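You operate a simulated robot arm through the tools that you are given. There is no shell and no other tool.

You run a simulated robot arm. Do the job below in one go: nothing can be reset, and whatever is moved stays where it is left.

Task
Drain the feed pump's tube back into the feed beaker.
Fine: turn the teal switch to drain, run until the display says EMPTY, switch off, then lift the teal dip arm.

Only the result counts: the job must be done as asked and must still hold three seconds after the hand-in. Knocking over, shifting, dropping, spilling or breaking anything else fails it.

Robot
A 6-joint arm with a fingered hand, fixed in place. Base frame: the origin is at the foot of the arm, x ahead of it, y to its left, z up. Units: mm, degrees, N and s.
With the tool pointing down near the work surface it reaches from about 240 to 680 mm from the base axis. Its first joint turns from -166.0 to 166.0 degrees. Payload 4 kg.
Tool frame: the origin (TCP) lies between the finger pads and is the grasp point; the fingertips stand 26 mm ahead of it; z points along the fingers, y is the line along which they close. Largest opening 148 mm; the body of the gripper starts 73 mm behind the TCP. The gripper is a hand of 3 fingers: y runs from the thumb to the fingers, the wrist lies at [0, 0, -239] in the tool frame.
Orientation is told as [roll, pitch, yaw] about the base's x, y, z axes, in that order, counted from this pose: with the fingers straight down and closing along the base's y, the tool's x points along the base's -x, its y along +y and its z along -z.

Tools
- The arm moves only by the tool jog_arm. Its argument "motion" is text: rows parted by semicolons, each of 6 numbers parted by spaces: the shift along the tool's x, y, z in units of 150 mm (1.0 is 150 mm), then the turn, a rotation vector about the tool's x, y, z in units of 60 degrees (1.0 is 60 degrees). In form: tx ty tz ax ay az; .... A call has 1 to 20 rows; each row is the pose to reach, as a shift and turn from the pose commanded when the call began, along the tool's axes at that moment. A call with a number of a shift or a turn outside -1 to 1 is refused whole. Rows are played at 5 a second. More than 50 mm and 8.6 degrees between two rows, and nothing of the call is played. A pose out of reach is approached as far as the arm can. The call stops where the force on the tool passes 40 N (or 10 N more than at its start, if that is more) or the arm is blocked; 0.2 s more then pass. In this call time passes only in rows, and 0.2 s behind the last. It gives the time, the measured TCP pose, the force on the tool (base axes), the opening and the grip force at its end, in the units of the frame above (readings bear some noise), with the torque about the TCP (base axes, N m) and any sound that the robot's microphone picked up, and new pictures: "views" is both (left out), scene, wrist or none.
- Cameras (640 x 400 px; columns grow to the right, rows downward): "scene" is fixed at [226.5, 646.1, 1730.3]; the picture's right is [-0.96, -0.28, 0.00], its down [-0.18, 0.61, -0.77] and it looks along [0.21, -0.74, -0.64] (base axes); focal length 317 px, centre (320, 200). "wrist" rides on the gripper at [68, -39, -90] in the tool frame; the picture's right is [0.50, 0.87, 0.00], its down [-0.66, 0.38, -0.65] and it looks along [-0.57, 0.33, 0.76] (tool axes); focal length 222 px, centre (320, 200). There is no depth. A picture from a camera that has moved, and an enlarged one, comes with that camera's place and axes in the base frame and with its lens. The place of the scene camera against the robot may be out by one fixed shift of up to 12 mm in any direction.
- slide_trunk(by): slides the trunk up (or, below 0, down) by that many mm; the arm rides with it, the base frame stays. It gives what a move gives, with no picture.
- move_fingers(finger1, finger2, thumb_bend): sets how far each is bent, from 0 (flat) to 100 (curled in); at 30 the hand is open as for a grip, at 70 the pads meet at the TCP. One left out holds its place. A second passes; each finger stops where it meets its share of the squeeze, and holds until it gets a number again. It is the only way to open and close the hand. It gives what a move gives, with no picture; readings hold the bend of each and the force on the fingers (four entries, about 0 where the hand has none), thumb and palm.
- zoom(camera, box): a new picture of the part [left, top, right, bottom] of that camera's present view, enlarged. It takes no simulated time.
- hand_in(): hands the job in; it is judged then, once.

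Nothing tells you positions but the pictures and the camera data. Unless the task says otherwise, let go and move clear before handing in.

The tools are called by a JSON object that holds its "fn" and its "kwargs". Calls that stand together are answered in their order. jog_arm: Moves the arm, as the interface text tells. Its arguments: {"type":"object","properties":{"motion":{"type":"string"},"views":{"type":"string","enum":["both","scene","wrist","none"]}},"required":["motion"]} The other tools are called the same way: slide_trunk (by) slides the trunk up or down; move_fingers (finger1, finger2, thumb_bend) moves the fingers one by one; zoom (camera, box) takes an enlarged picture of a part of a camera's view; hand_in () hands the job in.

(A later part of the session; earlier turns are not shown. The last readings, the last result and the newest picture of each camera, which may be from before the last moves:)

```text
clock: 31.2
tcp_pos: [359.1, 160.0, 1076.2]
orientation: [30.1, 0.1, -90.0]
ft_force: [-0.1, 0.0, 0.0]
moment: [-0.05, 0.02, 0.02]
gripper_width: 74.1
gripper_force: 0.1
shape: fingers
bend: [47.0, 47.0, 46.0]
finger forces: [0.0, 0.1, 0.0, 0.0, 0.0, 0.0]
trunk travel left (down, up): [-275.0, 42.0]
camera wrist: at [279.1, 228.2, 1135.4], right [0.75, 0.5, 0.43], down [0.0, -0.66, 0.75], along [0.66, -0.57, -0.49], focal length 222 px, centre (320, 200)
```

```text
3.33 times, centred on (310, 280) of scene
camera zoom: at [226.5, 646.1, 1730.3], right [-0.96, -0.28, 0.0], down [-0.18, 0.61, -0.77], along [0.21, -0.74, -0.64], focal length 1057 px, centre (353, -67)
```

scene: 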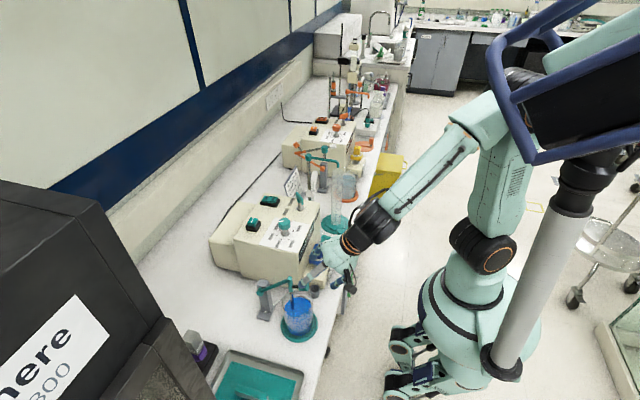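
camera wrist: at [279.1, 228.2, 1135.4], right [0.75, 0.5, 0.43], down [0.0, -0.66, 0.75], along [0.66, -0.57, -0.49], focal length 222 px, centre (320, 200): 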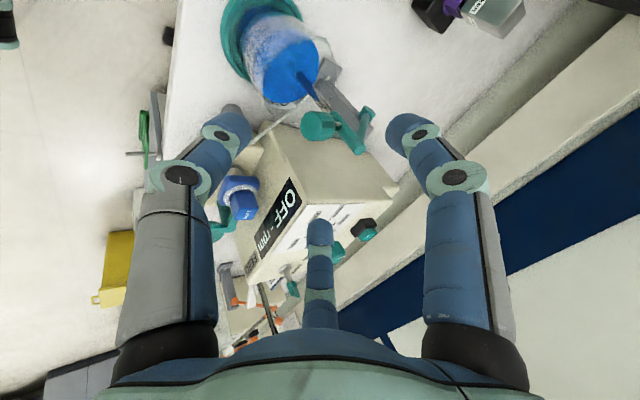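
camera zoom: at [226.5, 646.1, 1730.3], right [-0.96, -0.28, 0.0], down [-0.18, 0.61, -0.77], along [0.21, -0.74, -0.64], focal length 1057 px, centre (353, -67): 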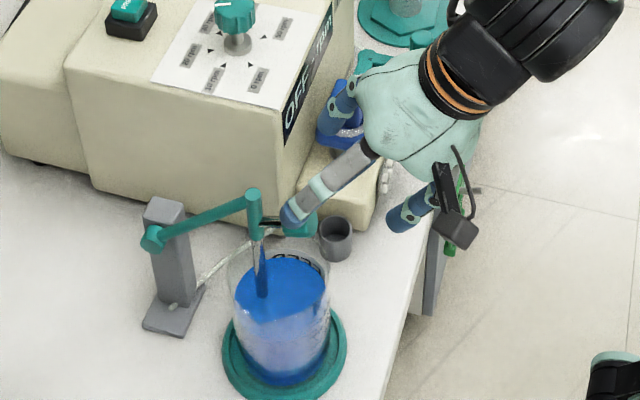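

The fresh view puts the knob centre at (406, 159.5, 991.5), right on the hand's axis. I'm going in along that axis in two stages.

{"fn": "jog_arm", "kwargs": {"motion": "0 -0.003 0.15 0 0 0; -0.002 -0.006 0.3 0 0 0; -0.003 -0.009 0.43 0 0 0", "views": "both"}}

{"fn": "zoom", "kwargs": {"camera": "wrist", "box": [200, 60, 440, 240]}}

{"fn": "zoom", "kwargs": {"camera": "scene", "box": [260, 250, 350, 330]}}

```text
clock: 32.0
tcp_pos: [389.6, 159.0, 1020.8]
orientation: [30.1, 0.0, -90.0]
ft_force: [-0.5, -0.6, -0.5]
moment: [0.02, 0.01, 0.05]
gripper_width: 73.8
gripper_force: 0.0
shape: fingers
bend: [47.0, 47.0, 46.0]
finger forces: [0.1, 0.1, 0.0, 0.0, 0.1, 0.0]
trunk travel left (down, up): [-275.0, 42.0]
camera wrist: at [310.0, 226.7, 1079.1], right [0.75, 0.5, 0.43], down [0.0, -0.66, 0.76], along [0.66, -0.57, -0.49], focal length 222 px, centre (320, 200)
```

scene: 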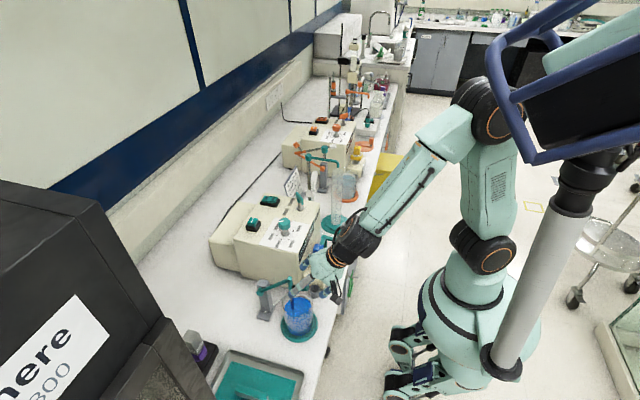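
wrist: 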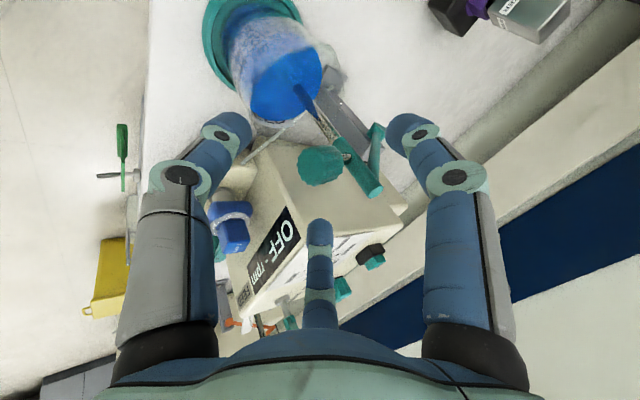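

```text
2.22 times, centred on (320, 150) of wrist
camera zoom: at [310.0, 226.7, 1079.1], right [0.75, 0.5, 0.43], down [0.0, -0.66, 0.76], along [0.66, -0.57, -0.49], focal length 494 px, centre (320, 311)
```

zoom: 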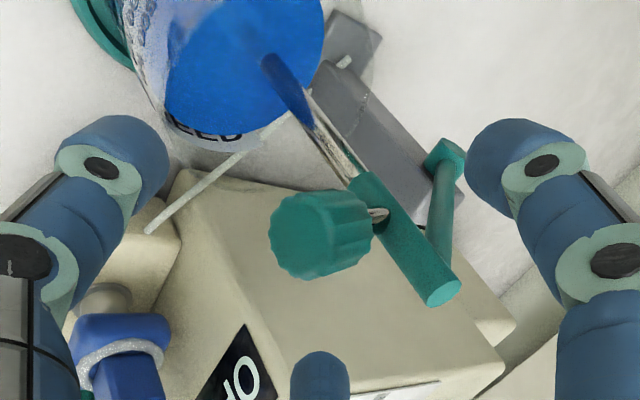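

```text
5.00 times, centred on (305, 290) of scene
camera zoom: at [226.5, 646.1, 1730.3], right [-0.96, -0.28, 0.0], down [-0.18, 0.61, -0.77], along [0.21, -0.74, -0.64], focal length 1585 px, centre (395, -250)
```

zoom: 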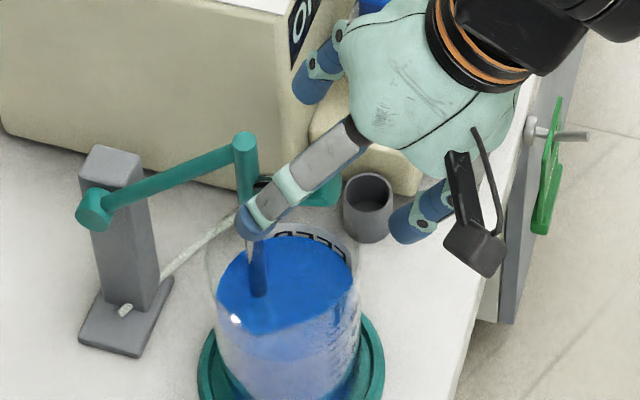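

{"fn": "jog_arm", "kwargs": {"motion": "0.002 0 0.11 0 0 0; 0.003 0 0.22 0 0 0", "views": "both"}}

{"fn": "zoom", "kwargs": {"camera": "wrist", "box": [200, 60, 440, 240]}}

{"fn": "zoom", "kwargs": {"camera": "scene", "box": [260, 250, 350, 330]}}

```text
clock: 32.6
tcp_pos: [406.3, 158.9, 993.2]
orientation: [30.1, 0.0, -89.9]
ft_force: [-0.4, 0.2, 0.2]
moment: [0.04, 0.01, -0.03]
gripper_width: 74.2
gripper_force: 0.0
shape: fingers
bend: [47.0, 47.0, 46.0]
finger forces: [0.0, 0.0, 0.0, 0.1, 0.1, 0.1]
trunk travel left (down, up): [-275.0, 42.0]
camera wrist: at [326.3, 227.3, 1051.6], right [0.75, 0.5, 0.43], down [0.0, -0.66, 0.76], along [0.66, -0.57, -0.49], focal length 222 px, centre (320, 200)
```

scene: 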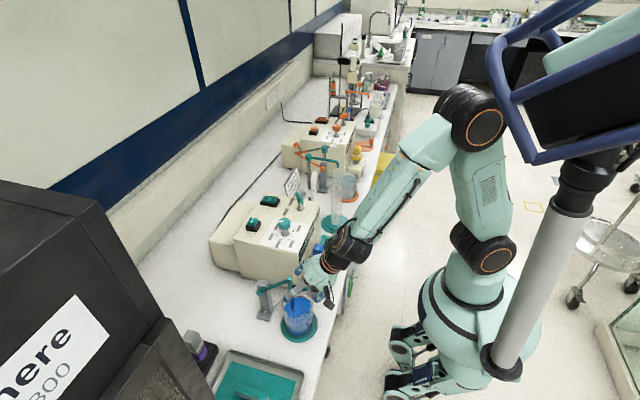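
wrist: 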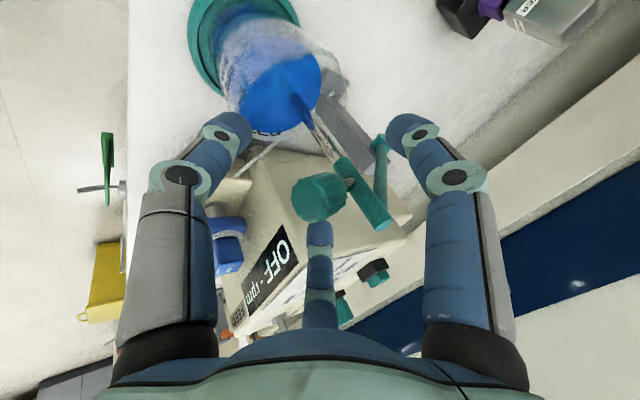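

```text
2.22 times, centred on (320, 150) of wrist
camera zoom: at [326.3, 227.3, 1051.6], right [0.75, 0.5, 0.43], down [0.0, -0.66, 0.76], along [0.66, -0.57, -0.49], focal length 494 px, centre (320, 311)
```

zoom: 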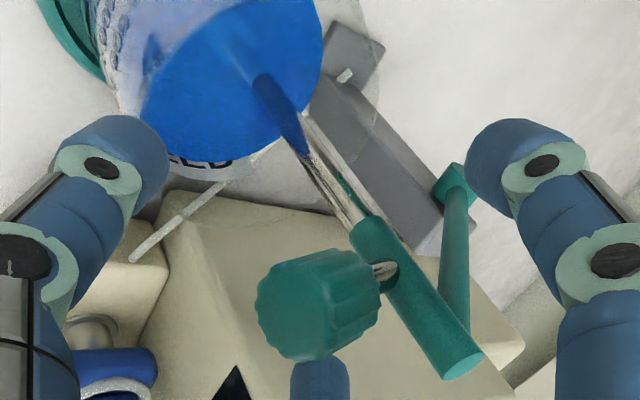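

```text
5.00 times, centred on (305, 290) of scene
camera zoom: at [226.5, 646.1, 1730.3], right [-0.96, -0.28, 0.0], down [-0.18, 0.61, -0.77], along [0.21, -0.74, -0.64], focal length 1585 px, centre (395, -250)
```

zoom: 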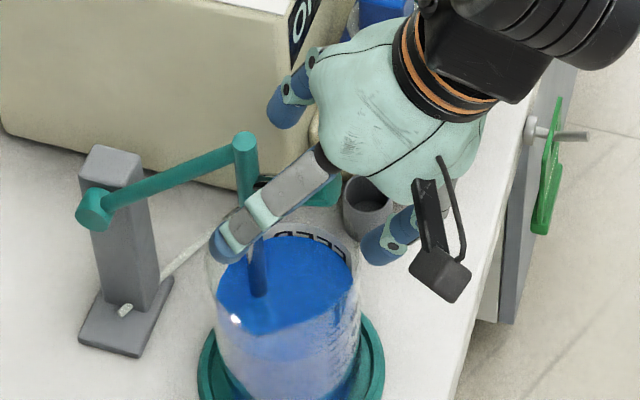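

The knob is centred in the hand: its image sits at the centre of the view. I'm closing gently, with the thumb under the knob and the fingers at both sides.

{"fn": "move_fingers", "kwargs": {"finger1": 60, "finger2": 60, "thumb_bend": 66}}

{"fn": "zoom", "kwargs": {"camera": "wrist", "box": [200, 80, 440, 260]}}

{"fn": "zoom", "kwargs": {"camera": "scene", "box": [260, 250, 350, 330]}}

```text
clock: 33.6
tcp_pos: [405.8, 160.7, 993.0]
orientation: [30.0, 0.0, -89.9]
ft_force: [-0.3, -0.3, 0.4]
moment: [0.02, 0.0, 0.03]
gripper_width: 21.3
gripper_force: 0.0
shape: fingers
bend: [60.0, 60.0, 66.0]
finger forces: [0.0, 0.0, 0.0, 0.0, 0.1, 0.0]
trunk travel left (down, up): [-275.0, 42.0]
```

```text
2.22 times, centred on (320, 170) of wrist
camera zoom: at [326.2, 227.4, 1051.9], right [0.75, 0.5, 0.43], down [0.0, -0.66, 0.76], along [0.66, -0.57, -0.49], focal length 494 px, centre (320, 267)
```

zoom: 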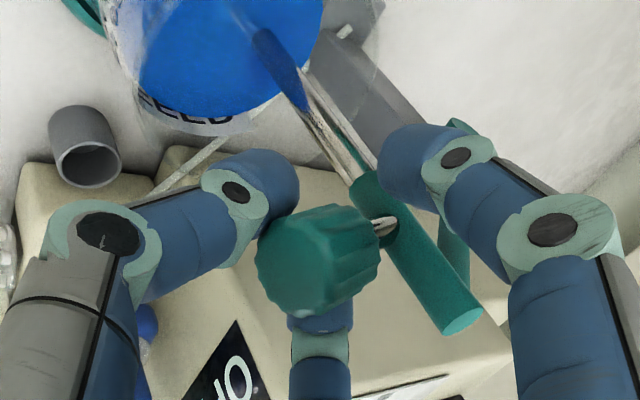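

```text
5.00 times, centred on (305, 290) of scene
camera zoom: at [226.5, 646.1, 1730.3], right [-0.96, -0.28, 0.0], down [-0.18, 0.61, -0.77], along [0.21, -0.74, -0.64], focal length 1585 px, centre (395, -250)
```

zoom: 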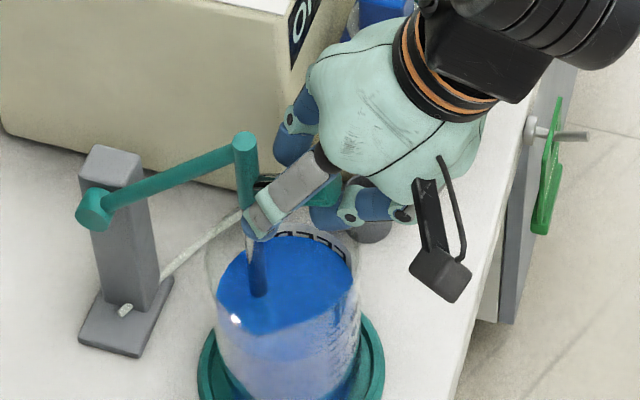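

The knob is caged with no force on it yet. I'm starting the lift along the arc around the pivot, first 15°, to see whether the arm follows.

{"fn": "jog_arm", "kwargs": {"motion": "0 0.043 -0.022 0.019 0 0; 0 0.0867 -0.0447 0.038 0 0; 0 0.131 -0.064 0.057 0 0; 0 0.176 -0.082 0.077 0 0; 0 0.222 -0.097 0.096 0 0; 0 0.268 -0.111 0.115 0 0", "views": "both"}}

{"fn": "zoom", "kwargs": {"camera": "wrist", "box": [200, 80, 440, 260]}}

{"fn": "zoom", "kwargs": {"camera": "scene", "box": [250, 230, 350, 330]}}

```text
clock: 35.0
tcp_pos: [432.2, 159.4, 1028.0]
orientation: [23.1, 0.0, -90.0]
ft_force: [-0.8, -0.6, 0.1]
moment: [-0.02, 0.02, -0.03]
gripper_width: 21.8
gripper_force: 0.5
shape: fingers
bend: [60.0, 60.0, 66.0]
finger forces: [0.0, 0.1, 0.0, 0.1, 0.9, 0.0]
trunk travel left (down, up): [-275.0, 42.0]
camera wrist: at [359.8, 227.3, 1094.9], right [0.8, 0.5, 0.34], down [0.09, -0.66, 0.75], along [0.6, -0.57, -0.57], focal length 222 px, centre (320, 200)
```

scene: 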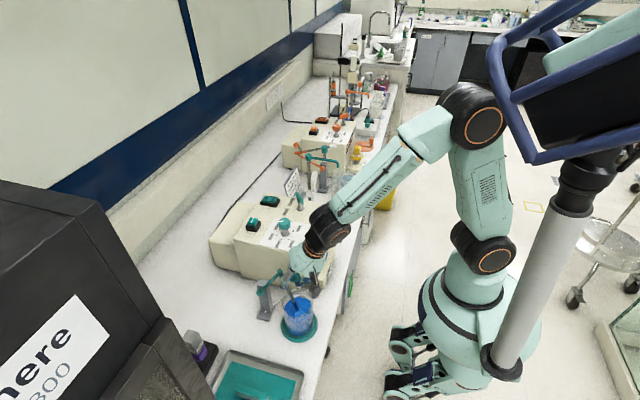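
wrist: 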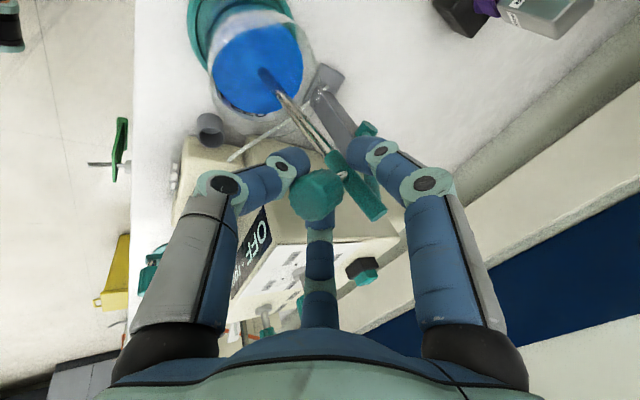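

```text
2.22 times, centred on (320, 170) of wrist
camera zoom: at [359.8, 227.3, 1094.9], right [0.8, 0.5, 0.34], down [0.09, -0.66, 0.75], along [0.6, -0.57, -0.57], focal length 494 px, centre (320, 267)
```

zoom: 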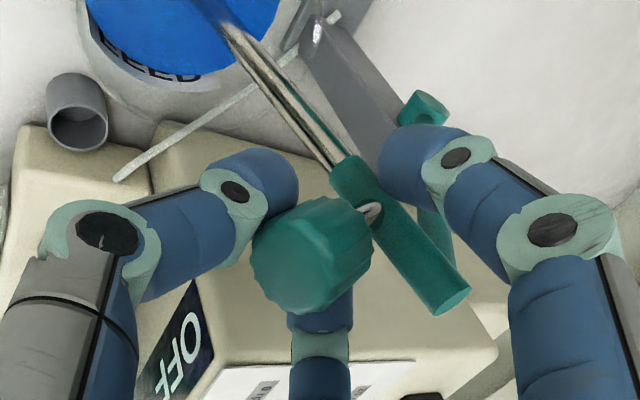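

```text
4.00 times, centred on (300, 280) of scene
camera zoom: at [226.5, 646.1, 1730.3], right [-0.96, -0.28, 0.0], down [-0.18, 0.61, -0.77], along [0.21, -0.74, -0.64], focal length 1268 px, centre (400, -120)
```

zoom: 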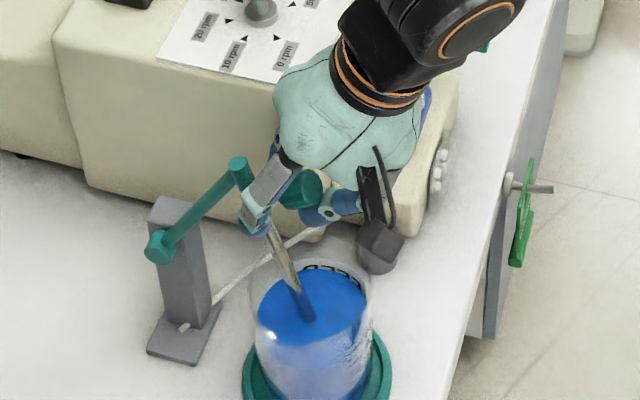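

The dip arm follows smoothly, and the tube tip stays clear of the beaker wall by geometry. I'm continuing the arc to about 45°.

{"fn": "jog_arm", "kwargs": {"motion": "0 0.045 -0.017 0.019 0 0; 0 0.091 -0.032 0.038 0 0; 0 0.138 -0.045 0.058 0 0; 0 0.185 -0.056 0.077 0 0; 0 0.232 -0.065 0.096 0 0; 0 0.28 -0.072 0.115 0 0; 0 0.328 -0.076 0.135 0 0; 0 0.377 -0.079 0.155 0 0; 0 0.425 -0.08 0.174 0 0; 0 0.473 -0.079 0.193 0 0; 0 0.521 -0.075 0.212 0 0; 0 0.569 -0.069 0.232 0 0", "views": "both"}}

{"fn": "zoom", "kwargs": {"camera": "wrist", "box": [200, 80, 440, 260]}}

{"fn": "zoom", "kwargs": {"camera": "scene", "box": [250, 230, 350, 330]}}

```text
clock: 37.6
tcp_pos: [506.6, 160.2, 1070.0]
orientation: [9.2, -0.1, -89.9]
ft_force: [-0.5, -0.6, -0.1]
moment: [0.02, 0.01, -0.03]
gripper_width: 21.6
gripper_force: 0.2
shape: fingers
bend: [60.0, 60.0, 66.0]
finger forces: [0.0, 0.1, 0.0, 0.0, 0.6, 0.0]
trunk travel left (down, up): [-275.0, 42.0]
camera wrist: at [453.4, 227.1, 1153.1], right [0.85, 0.5, 0.14], down [0.27, -0.66, 0.71], along [0.44, -0.57, -0.69], focal length 222 px, centre (320, 200)
```

scene: 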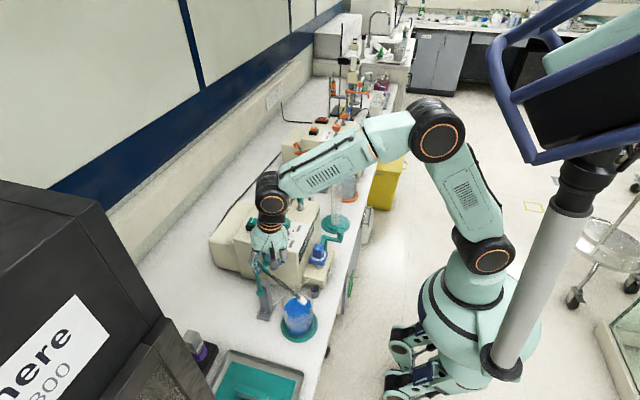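
wrist: 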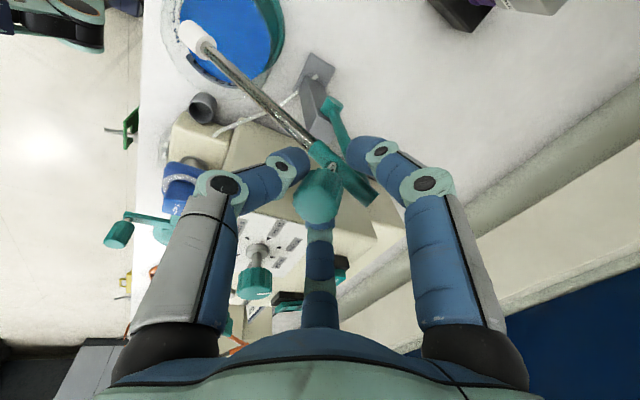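

```text
2.22 times, centred on (320, 170) of wrist
camera zoom: at [453.4, 227.1, 1153.1], right [0.85, 0.5, 0.14], down [0.27, -0.66, 0.71], along [0.44, -0.57, -0.69], focal length 494 px, centre (320, 267)
```

zoom: 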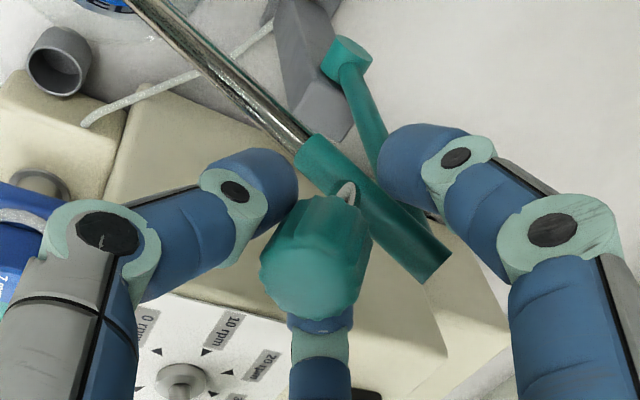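

```text
4.00 times, centred on (300, 280) of scene
camera zoom: at [226.5, 646.1, 1730.3], right [-0.96, -0.28, 0.0], down [-0.18, 0.61, -0.77], along [0.21, -0.74, -0.64], focal length 1268 px, centre (400, -120)
```

zoom: 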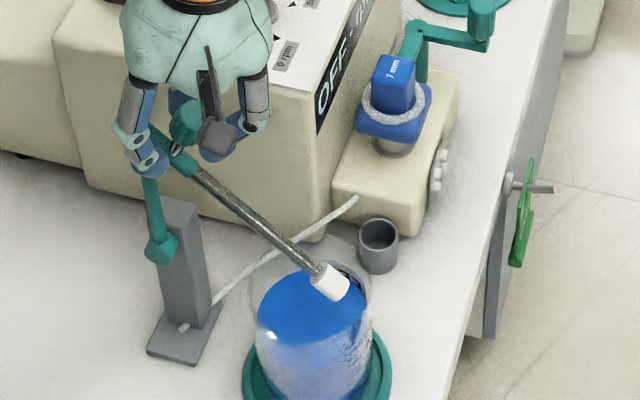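

The tube is out of the liquid and the arm is about 45° up, following with under 1 N. I'm continuing over the top to about 65°.

{"fn": "jog_arm", "kwargs": {"motion": "0 0.048 -0.004 0.019 0 0; 0 0.096 -0.006 0.038 0 0; 0 0.145 -0.005 0.058 0 0; 0 0.193 -0.003 0.077 0 0; 0 0.241 0.002 0.096 0 0; 0 0.289 0.008 0.115 0 0; 0 0.336 0.017 0.134 0 0; 0 0.384 0.028 0.153 0 0", "views": "both"}}

{"fn": "zoom", "kwargs": {"camera": "wrist", "box": [200, 80, 440, 260]}}

{"fn": "zoom", "kwargs": {"camera": "scene", "box": [240, 220, 350, 330]}}

```text
clock: 39.4
tcp_pos: [563.9, 158.7, 1076.1]
orientation: [0.0, 0.0, -90.2]
ft_force: [-0.8, -0.5, 0.5]
moment: [-0.01, -0.02, -0.02]
gripper_width: 21.6
gripper_force: 0.2
shape: fingers
bend: [60.0, 60.0, 66.0]
finger forces: [0.0, 0.0, 0.1, 0.0, 0.6, 0.0]
trunk travel left (down, up): [-275.0, 42.0]
camera wrist: at [524.1, 227.0, 1166.1], right [0.87, 0.5, 0.0], down [0.38, -0.66, 0.65], along [0.33, -0.57, -0.76], focal length 222 px, centre (320, 200)
```

scene: 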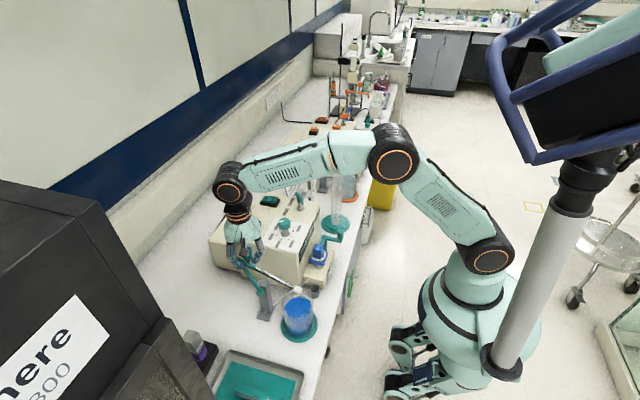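
wrist: 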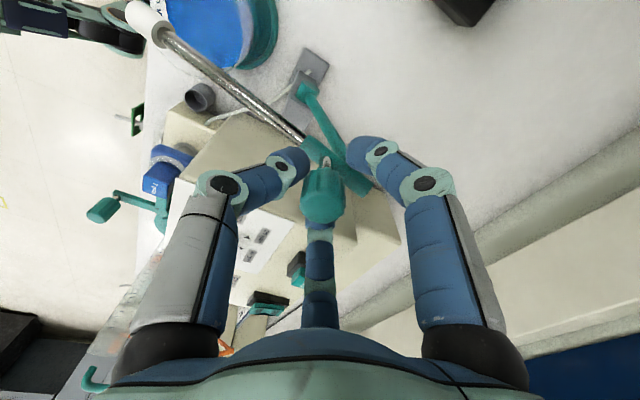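

```text
2.22 times, centred on (320, 170) of wrist
camera zoom: at [524.1, 227.0, 1166.1], right [0.87, 0.5, 0.0], down [0.38, -0.66, 0.65], along [0.33, -0.57, -0.76], focal length 494 px, centre (320, 267)
```

zoom: 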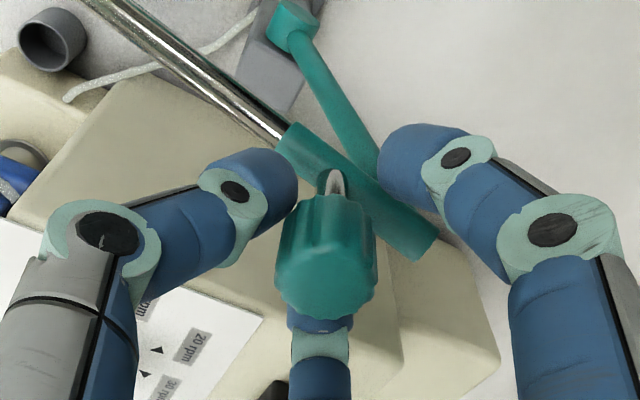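

```text
3.64 times, centred on (295, 275) of scene
camera zoom: at [226.5, 646.1, 1730.3], right [-0.96, -0.28, 0.0], down [-0.18, 0.61, -0.77], along [0.21, -0.74, -0.64], focal length 1153 px, centre (411, -73)
```

zoom: 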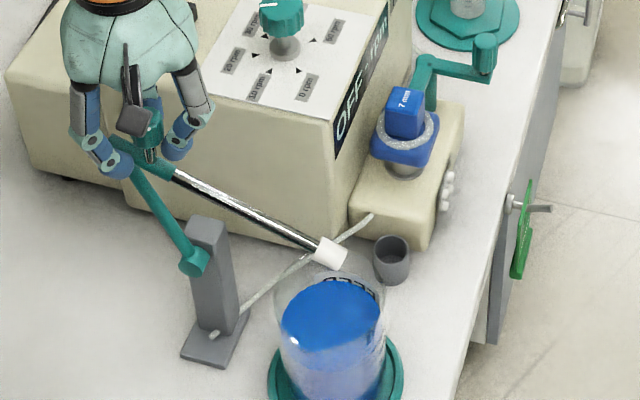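

The arm is past vertical and the thumb is still behind the knob. I'm opening the two front fingers slightly for clearance and pushing on along the arc to the rest position.

{"fn": "move_fingers", "kwargs": {"finger1": 53, "finger2": 53}}

{"fn": "jog_arm", "kwargs": {"motion": "0 0.04 0.004 0 0 0; 0 0.081 0.008 0 0 0; 0 0.121 0.016 0 0 0; 0 0.161 0.024 0 0 0; 0 0.2 0.035 0 0 0; 0 0.239 0.046 0 0 0; 0 0.277 0.06 0 0 0; 0 0.315 0.075 0 0 0", "views": "both"}}

{"fn": "zoom", "kwargs": {"camera": "wrist", "box": [200, 80, 440, 260]}}

{"fn": "zoom", "kwargs": {"camera": "scene", "box": [230, 210, 340, 320]}}

```text
clock: 40.4
tcp_pos: [563.5, 159.7, 1075.9]
orientation: [0.0, 0.0, -89.9]
ft_force: [0.3, -1.8, -0.1]
moment: [-0.01, -0.03, -0.02]
gripper_width: 33.5
gripper_force: 0.3
shape: fingers
bend: [53.0, 53.0, 66.0]
finger forces: [0.0, 0.1, 0.1, 0.0, 0.2, 0.0]
trunk travel left (down, up): [-275.0, 42.0]
```

```text
clock: 42.2
tcp_pos: [611.6, 159.6, 1064.4]
orientation: [0.0, 0.0, -90.0]
ft_force: [-0.7, 0.7, -1.0]
moment: [0.0, -0.03, -0.01]
gripper_width: 33.6
gripper_force: 0.2
shape: fingers
bend: [53.0, 53.0, 66.0]
finger forces: [0.0, 0.1, 0.0, 0.0, 0.6, 0.0]
trunk travel left (down, up): [-275.0, 42.0]
camera wrist: at [571.9, 227.2, 1154.2], right [0.87, 0.5, 0.0], down [0.38, -0.66, 0.65], along [0.33, -0.57, -0.76], focal length 222 px, centre (320, 200)
```

scene: 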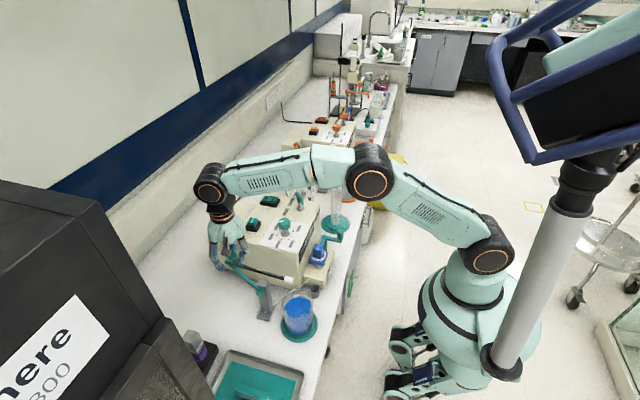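
wrist: 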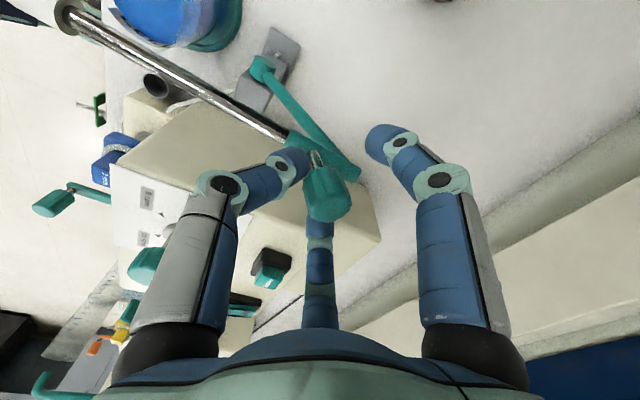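

```text
2.22 times, centred on (320, 170) of wrist
camera zoom: at [571.9, 227.2, 1154.2], right [0.87, 0.5, 0.0], down [0.38, -0.66, 0.65], along [0.33, -0.57, -0.76], focal length 494 px, centre (320, 267)
```

zoom: 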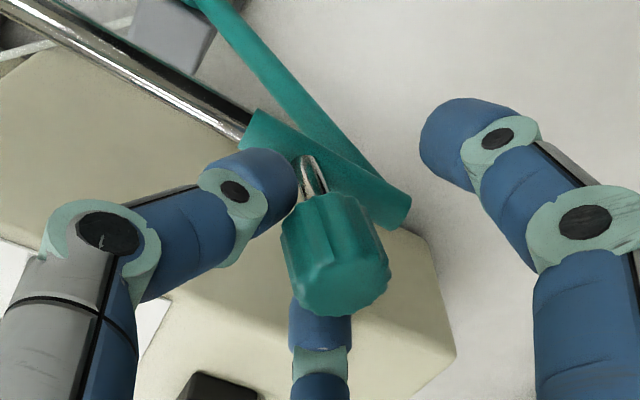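

```text
3.64 times, centred on (285, 265) of scene
camera zoom: at [226.5, 646.1, 1730.3], right [-0.96, -0.28, 0.0], down [-0.18, 0.61, -0.77], along [0.21, -0.74, -0.64], focal length 1153 px, centre (447, -36)
```

zoom: 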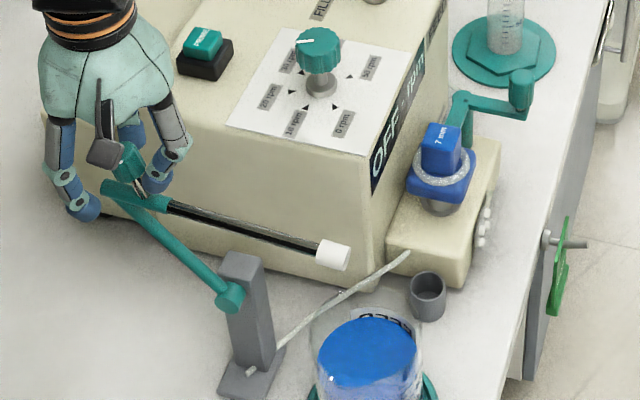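

The arm is near 83° and still following the thumb. I'm continuing towards the stop in small steps, watching the force.

{"fn": "jog_arm", "kwargs": {"motion": "0 0.037 0.018 0 0 0; 0 0.073 0.036 0 0 0; 0 0.108 0.056 0 0 0; 0 0.143 0.077 0 0 0; 0 0.176 0.1 0 0 0", "views": "both"}}

{"fn": "zoom", "kwargs": {"camera": "wrist", "box": [200, 80, 440, 260]}}

{"fn": "zoom", "kwargs": {"camera": "scene", "box": [220, 210, 330, 320]}}

```text
clock: 43.4
tcp_pos: [637.4, 159.9, 1049.3]
orientation: [0.0, -0.1, -90.1]
ft_force: [-0.1, -0.1, 0.0]
moment: [0.02, 0.03, 0.02]
gripper_width: 33.8
gripper_force: 0.3
shape: fingers
bend: [53.0, 53.0, 66.0]
finger forces: [0.0, 0.0, 0.1, 0.0, 0.6, 0.1]
trunk travel left (down, up): [-275.0, 42.0]
camera wrist: at [597.8, 227.3, 1139.1], right [0.87, 0.5, 0.0], down [0.38, -0.66, 0.65], along [0.33, -0.57, -0.76], focal length 222 px, centre (320, 200)
```

scene: 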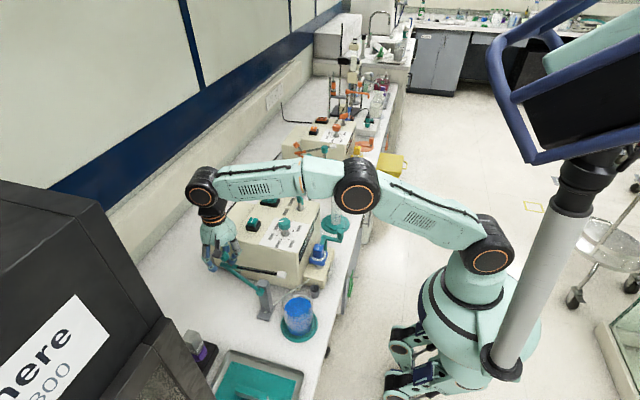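
wrist: 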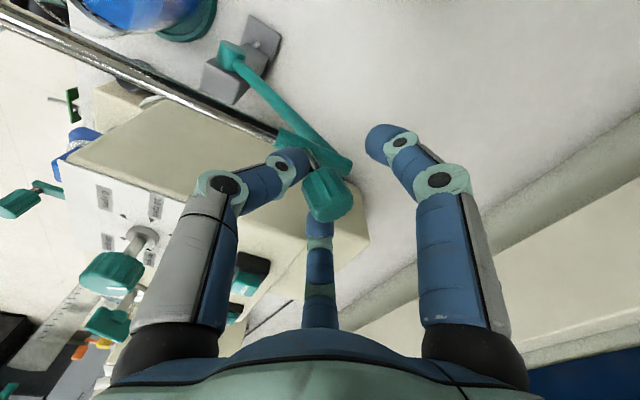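

```text
2.22 times, centred on (320, 170) of wrist
camera zoom: at [597.8, 227.3, 1139.1], right [0.87, 0.5, 0.0], down [0.38, -0.66, 0.65], along [0.33, -0.57, -0.76], focal length 494 px, centre (320, 267)
```

zoom: 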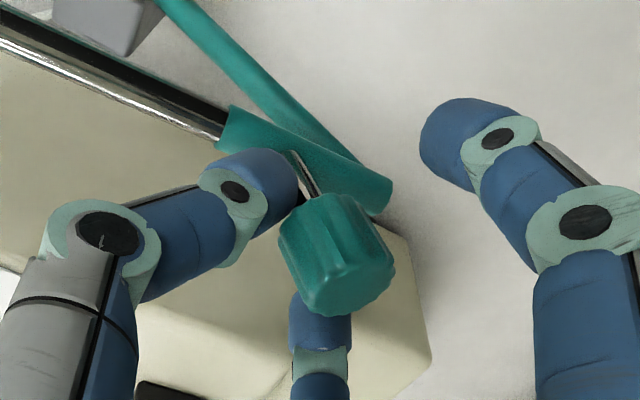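

```text
3.64 times, centred on (275, 265) of scene
camera zoom: at [226.5, 646.1, 1730.3], right [-0.96, -0.28, 0.0], down [-0.18, 0.61, -0.77], along [0.21, -0.74, -0.64], focal length 1153 px, centre (484, -36)
```

zoom: 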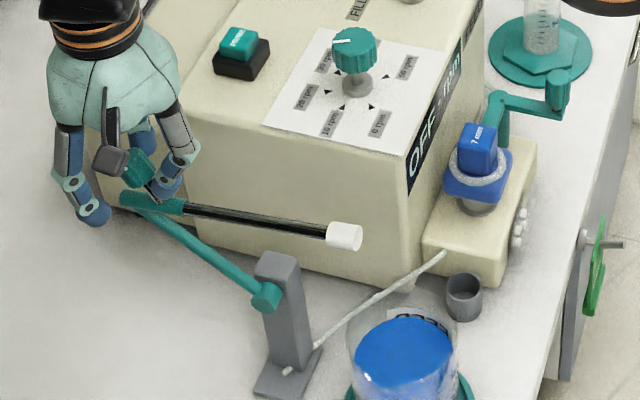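

{"fn": "jog_arm", "kwargs": {"motion": "0 0.033 0.025 0 0 0; 0 0.071 0.057 0 0 0; 0 0.094 0.079 0 0 0; 0 0.118 0.104 0 0 0", "views": "both"}}

{"fn": "zoom", "kwargs": {"camera": "wrist", "box": [200, 80, 440, 260]}}

{"fn": "zoom", "kwargs": {"camera": "scene", "box": [220, 210, 330, 320]}}

```text
clock: 44.4
tcp_pos: [654.7, 160.2, 1033.2]
orientation: [0.0, 0.0, -90.1]
ft_force: [-0.8, 1.0, 0.8]
moment: [0.03, 0.01, 0.0]
gripper_width: 33.0
gripper_force: 0.2
shape: fingers
bend: [53.0, 53.0, 66.0]
finger forces: [0.0, 0.0, 0.0, 0.0, 0.3, 0.0]
trunk travel left (down, up): [-275.0, 42.0]
camera wrist: at [615.4, 227.0, 1123.3], right [0.87, 0.5, 0.0], down [0.38, -0.66, 0.65], along [0.33, -0.57, -0.76], focal length 222 px, centre (320, 200)
```

scene: 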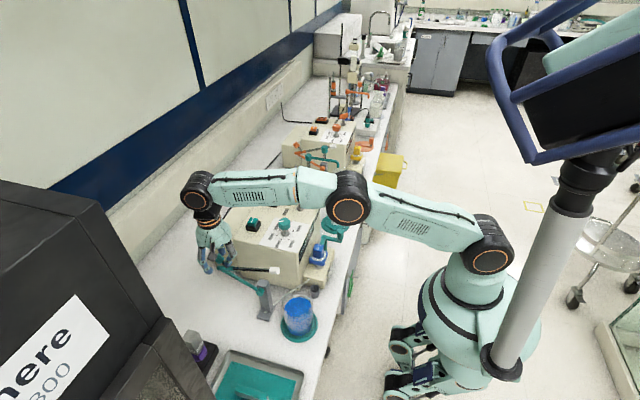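
wrist: 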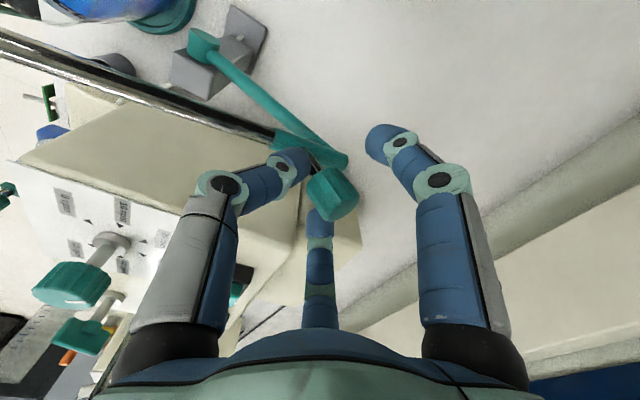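

```text
2.22 times, centred on (320, 170) of wrist
camera zoom: at [615.4, 227.0, 1123.3], right [0.87, 0.5, 0.0], down [0.38, -0.66, 0.65], along [0.33, -0.57, -0.76], focal length 494 px, centre (320, 267)
```

zoom: 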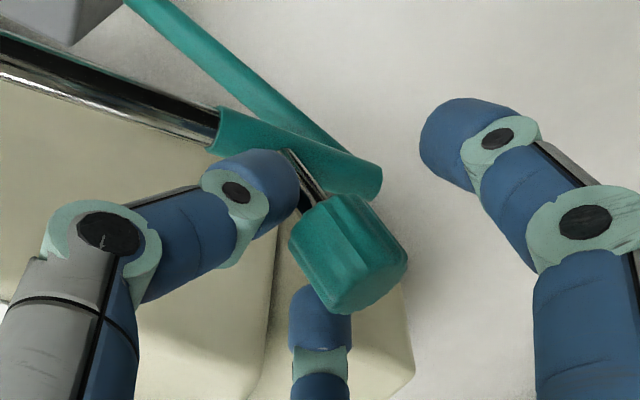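

```text
3.64 times, centred on (275, 265) of scene
camera zoom: at [226.5, 646.1, 1730.3], right [-0.96, -0.28, 0.0], down [-0.18, 0.61, -0.77], along [0.21, -0.74, -0.64], focal length 1153 px, centre (484, -36)
```

zoom: 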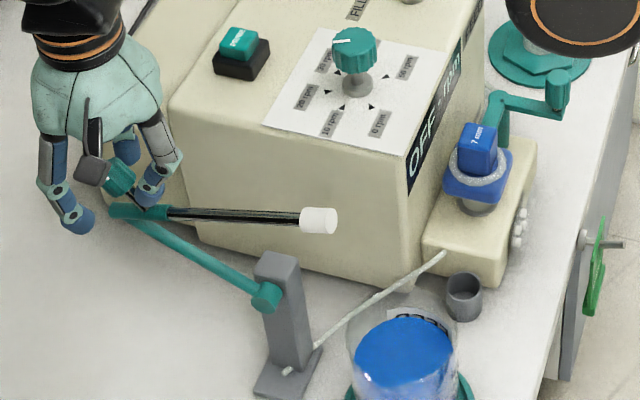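

The elbow now computes to (672, 977), the same posture as the lifted orange arm. I'll give one small extra nudge to see whether it's on its stop.

{"fn": "jog_arm", "kwargs": {"motion": "0 0.012 0.013 0 0 0; 0 0.023 0.026 0 0 0", "views": "none"}}

{"fn": "zoom", "kwargs": {"camera": "wrist", "box": [200, 80, 440, 260]}}

{"fn": "zoom", "kwargs": {"camera": "scene", "box": [220, 210, 330, 320]}}

```text
clock: 45.0
tcp_pos: [658.7, 160.2, 1029.6]
orientation: [0.2, -0.1, -90.0]
ft_force: [0.3, 0.2, 0.8]
moment: [0.0, 0.01, 0.0]
gripper_width: 33.2
gripper_force: 0.3
shape: fingers
bend: [53.0, 53.0, 66.0]
finger forces: [0.0, 0.0, 0.1, 0.0, 0.5, 0.0]
trunk travel left (down, up): [-275.0, 42.0]
```

```text
2.22 times, centred on (320, 170) of wrist
camera zoom: at [618.9, 226.8, 1119.7], right [0.87, 0.5, 0.0], down [0.38, -0.66, 0.65], along [0.33, -0.57, -0.76], focal length 494 px, centre (320, 267)
```

zoom: 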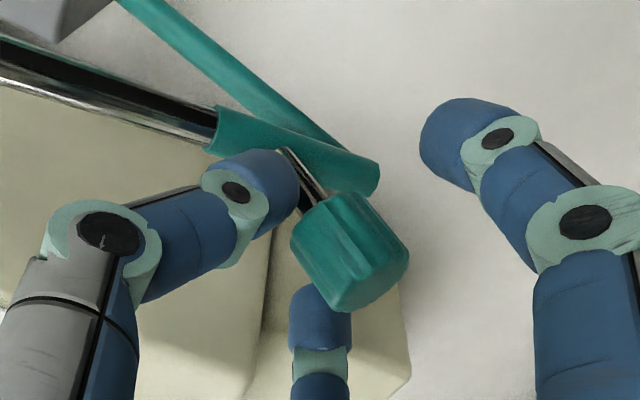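

```text
3.64 times, centred on (275, 265) of scene
camera zoom: at [226.5, 646.1, 1730.3], right [-0.96, -0.28, 0.0], down [-0.18, 0.61, -0.77], along [0.21, -0.74, -0.64], focal length 1153 px, centre (484, -36)
```

zoom: 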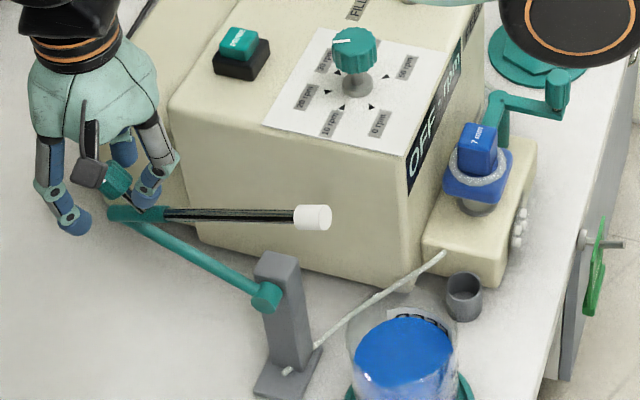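

The arm stays wherever it's put and matches the lifted posture. I'm opening the front fingers and backing the thumb out up and towards me, so nothing drags on the arm.

{"fn": "move_fingers", "kwargs": {"finger1": 38, "finger2": 38}}

{"fn": "jog_arm", "kwargs": {"motion": "0 -0.037 -0.055 0 0 0; 0 -0.074 -0.11 0 0 0; 0 -0.11 -0.165 0 0 0; 0 -0.147 -0.22 0 0 0", "views": "both"}}

{"fn": "zoom", "kwargs": {"camera": "wrist", "box": [200, 80, 440, 260]}}

{"fn": "zoom", "kwargs": {"camera": "scene", "box": [220, 210, 330, 320]}}

```text
clock: 46.0
tcp_pos: [658.0, 159.7, 1029.0]
orientation: [0.0, 0.1, -89.9]
ft_force: [-0.1, 0.3, -0.4]
moment: [-0.02, 0.0, 0.01]
gripper_width: 60.5
gripper_force: 0.1
shape: fingers
bend: [38.0, 38.0, 66.0]
finger forces: [0.0, 0.1, 0.0, 0.0, 0.1, 0.0]
trunk travel left (down, up): [-275.0, 42.0]
```

```text
clock: 47.0
tcp_pos: [636.7, 160.0, 1062.6]
orientation: [0.0, 0.1, -90.0]
ft_force: [0.6, -0.2, 1.3]
moment: [-0.01, 0.01, -0.01]
gripper_width: 60.7
gripper_force: 0.2
shape: fingers
bend: [38.0, 38.0, 66.0]
finger forces: [0.0, 0.0, 0.0, 0.0, 0.0, 0.1]
trunk travel left (down, up): [-275.0, 42.0]
camera wrist: at [596.3, 227.7, 1153.3], right [0.87, 0.5, 0.0], down [0.38, -0.66, 0.65], along [0.33, -0.57, -0.76], focal length 222 px, centre (320, 200)
```

scene: 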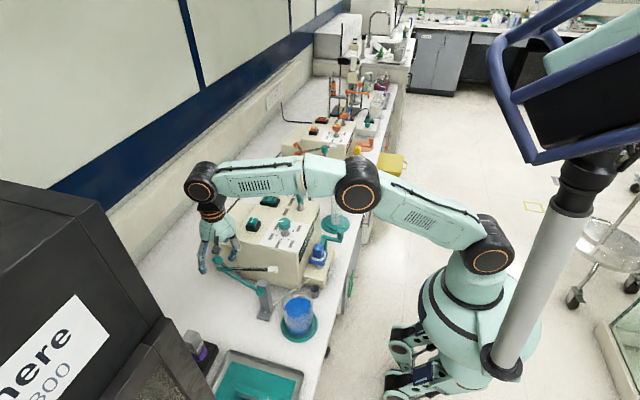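
wrist: 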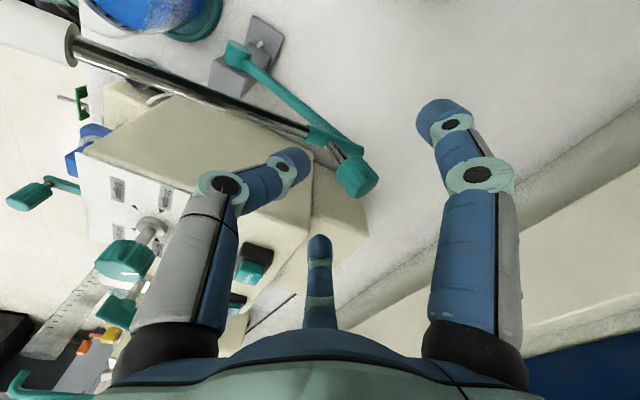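

```text
2.22 times, centred on (320, 170) of wrist
camera zoom: at [596.3, 227.7, 1153.3], right [0.87, 0.5, 0.0], down [0.38, -0.66, 0.65], along [0.33, -0.57, -0.76], focal length 494 px, centre (320, 267)
```

zoom: 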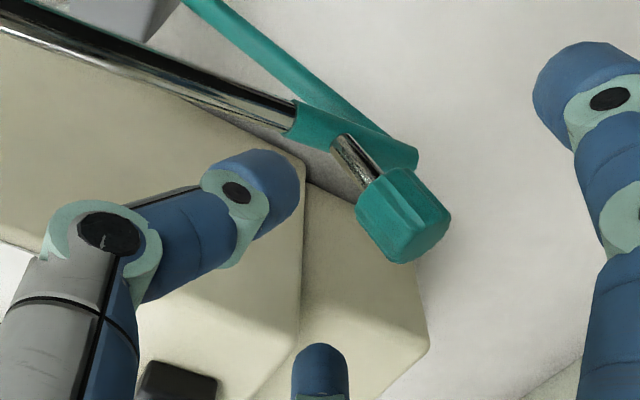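

```text
3.64 times, centred on (275, 265) of scene
camera zoom: at [226.5, 646.1, 1730.3], right [-0.96, -0.28, 0.0], down [-0.18, 0.61, -0.77], along [0.21, -0.74, -0.64], focal length 1153 px, centre (484, -36)
```

zoom: 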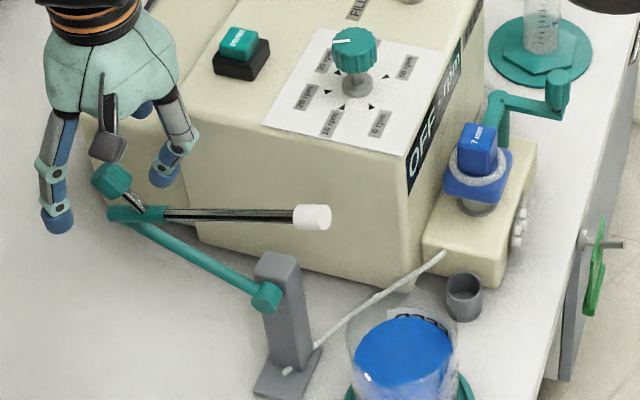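

The arm stays raised with the hand off it. I'm moving up and clear, then checking everything once more.

{"fn": "jog_arm", "kwargs": {"motion": "0 -0.06 -0.2 0 0 0; 0 -0.22 -0.4 0 0 0; 0 -0.45 -0.6 0 0 0; 0 -0.72 -0.75 0 0 0; 0 -1.0 -0.85 0 0 0", "views": "both"}}

{"fn": "zoom", "kwargs": {"camera": "scene", "box": [210, 180, 340, 350]}}

{"fn": "zoom", "kwargs": {"camera": "scene", "box": [240, 180, 345, 260]}}

{"fn": "zoom", "kwargs": {"camera": "scene", "box": [265, 120, 385, 220]}}

```text
clock: 48.2
tcp_pos: [484.4, 159.4, 1189.2]
orientation: [0.2, 0.0, -90.0]
ft_force: [-0.3, 0.3, -0.2]
moment: [0.0, 0.0, -0.01]
gripper_width: 60.6
gripper_force: 0.0
shape: fingers
bend: [38.0, 38.0, 66.0]
finger forces: [0.0, 0.0, 0.0, 0.0, 0.0, 0.0]
trunk travel left (down, up): [-275.0, 42.0]
camera wrist: at [443.8, 226.1, 1279.5], right [0.87, 0.5, 0.0], down [0.38, -0.66, 0.65], along [0.33, -0.57, -0.76], focal length 222 px, centre (320, 200)
```

scene: 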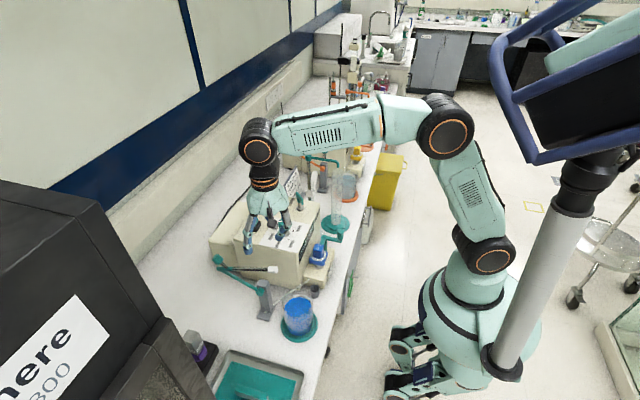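
wrist: 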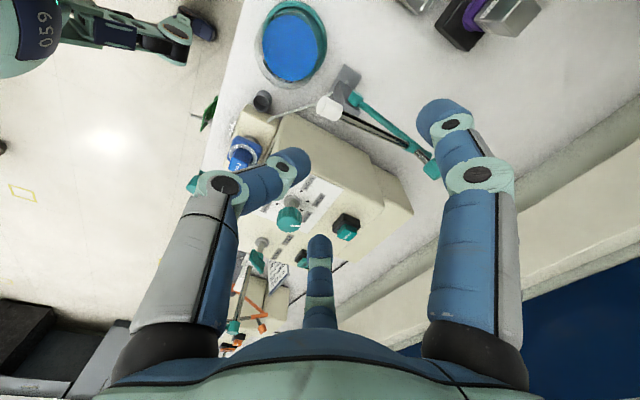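

```text
2.35 times, centred on (275, 265) of scene
camera zoom: at [226.5, 646.1, 1730.3], right [-0.96, -0.28, 0.0], down [-0.18, 0.61, -0.77], along [0.21, -0.74, -0.64], focal length 746 px, centre (426, 47)
```

zoom: 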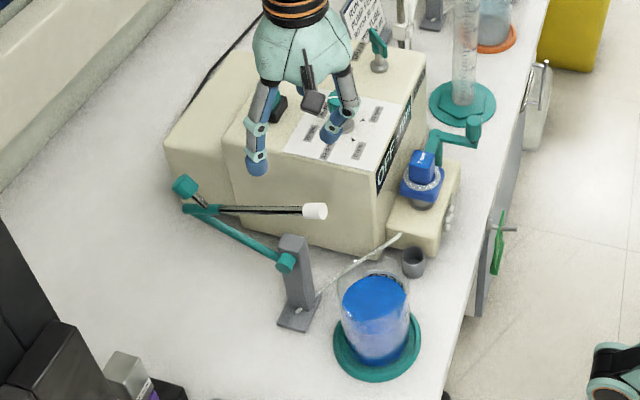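

```text
5.00 times, centred on (292, 220) of scene
camera zoom: at [226.5, 646.1, 1730.3], right [-0.96, -0.28, 0.0], down [-0.18, 0.61, -0.77], along [0.21, -0.74, -0.64], focal length 1585 px, centre (458, 100)
```

zoom: 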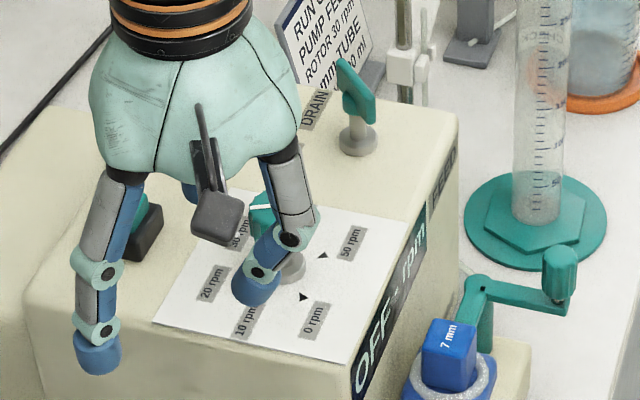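

```text
4.00 times, centred on (325, 170) of scene
camera zoom: at [226.5, 646.1, 1730.3], right [-0.96, -0.28, 0.0], down [-0.18, 0.61, -0.77], along [0.21, -0.74, -0.64], focal length 1268 px, centre (300, 320)
```

zoom: 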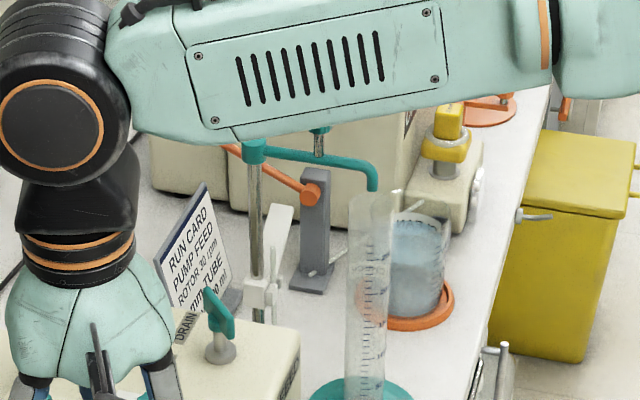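

The dip arm is raised and holding, the pump reads OFF, the handle is on DRAIN, and the beaker, cylinder and stand haven't moved. I'm backing the hand away from the bench for a last check.

{"fn": "jog_arm", "kwargs": {"motion": "0 -0.25 -0.1 0 0 0; 0 -0.5 -0.2 0 0 0; 0 -0.75 -0.3 0 0 0; 0 -1.0 -0.4 0 0 0; 0 -1.0 -0.4 0 0 0; 0 -1.0 -0.4 0 0 0; 0 -1.0 -0.4 0 0 0; 0 -1.0 -0.4 0 0 0; 0 -1.0 -0.4 0 0 0; 0 -1.0 -0.4 0 0 0", "views": "scene"}}

{"fn": "zoom", "kwargs": {"camera": "scene", "box": [210, 180, 350, 350]}}

{"fn": "zoom", "kwargs": {"camera": "scene", "box": [240, 180, 345, 260]}}

```text
clock: 50.4
tcp_pos: [338.4, 159.6, 1248.0]
orientation: [0.0, 0.0, -90.1]
ft_force: [0.2, 0.6, -0.1]
moment: [-0.02, 0.02, 0.04]
gripper_width: 60.5
gripper_force: 0.0
shape: fingers
bend: [38.0, 38.0, 66.0]
finger forces: [0.1, 0.1, 0.0, 0.1, 0.0, 0.0]
trunk travel left (down, up): [-275.0, 42.0]
```

scene: 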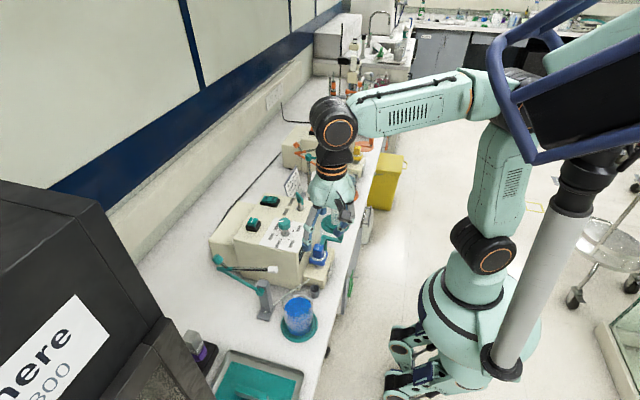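

```text
2.35 times, centred on (280, 265) of scene
camera zoom: at [226.5, 646.1, 1730.3], right [-0.96, -0.28, 0.0], down [-0.18, 0.61, -0.77], along [0.21, -0.74, -0.64], focal length 746 px, centre (414, 47)
```

zoom: 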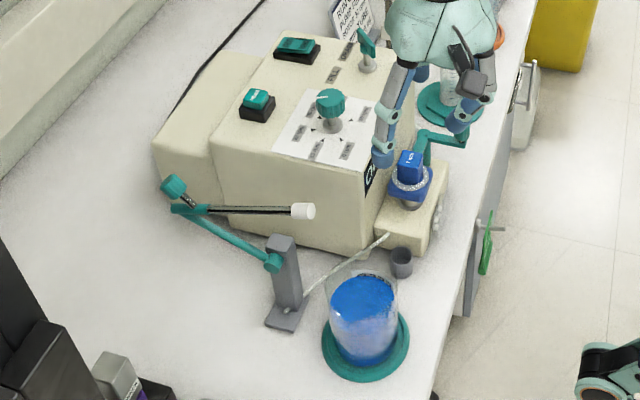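

```text
5.00 times, centred on (292, 220) of scene
camera zoom: at [226.5, 646.1, 1730.3], right [-0.96, -0.28, 0.0], down [-0.18, 0.61, -0.77], along [0.21, -0.74, -0.64], focal length 1585 px, centre (458, 100)
```

zoom: 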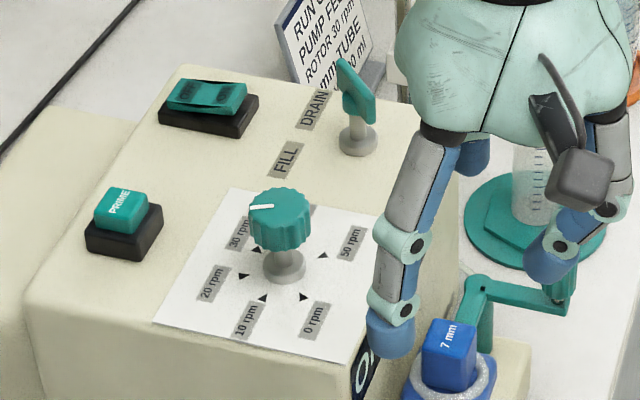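

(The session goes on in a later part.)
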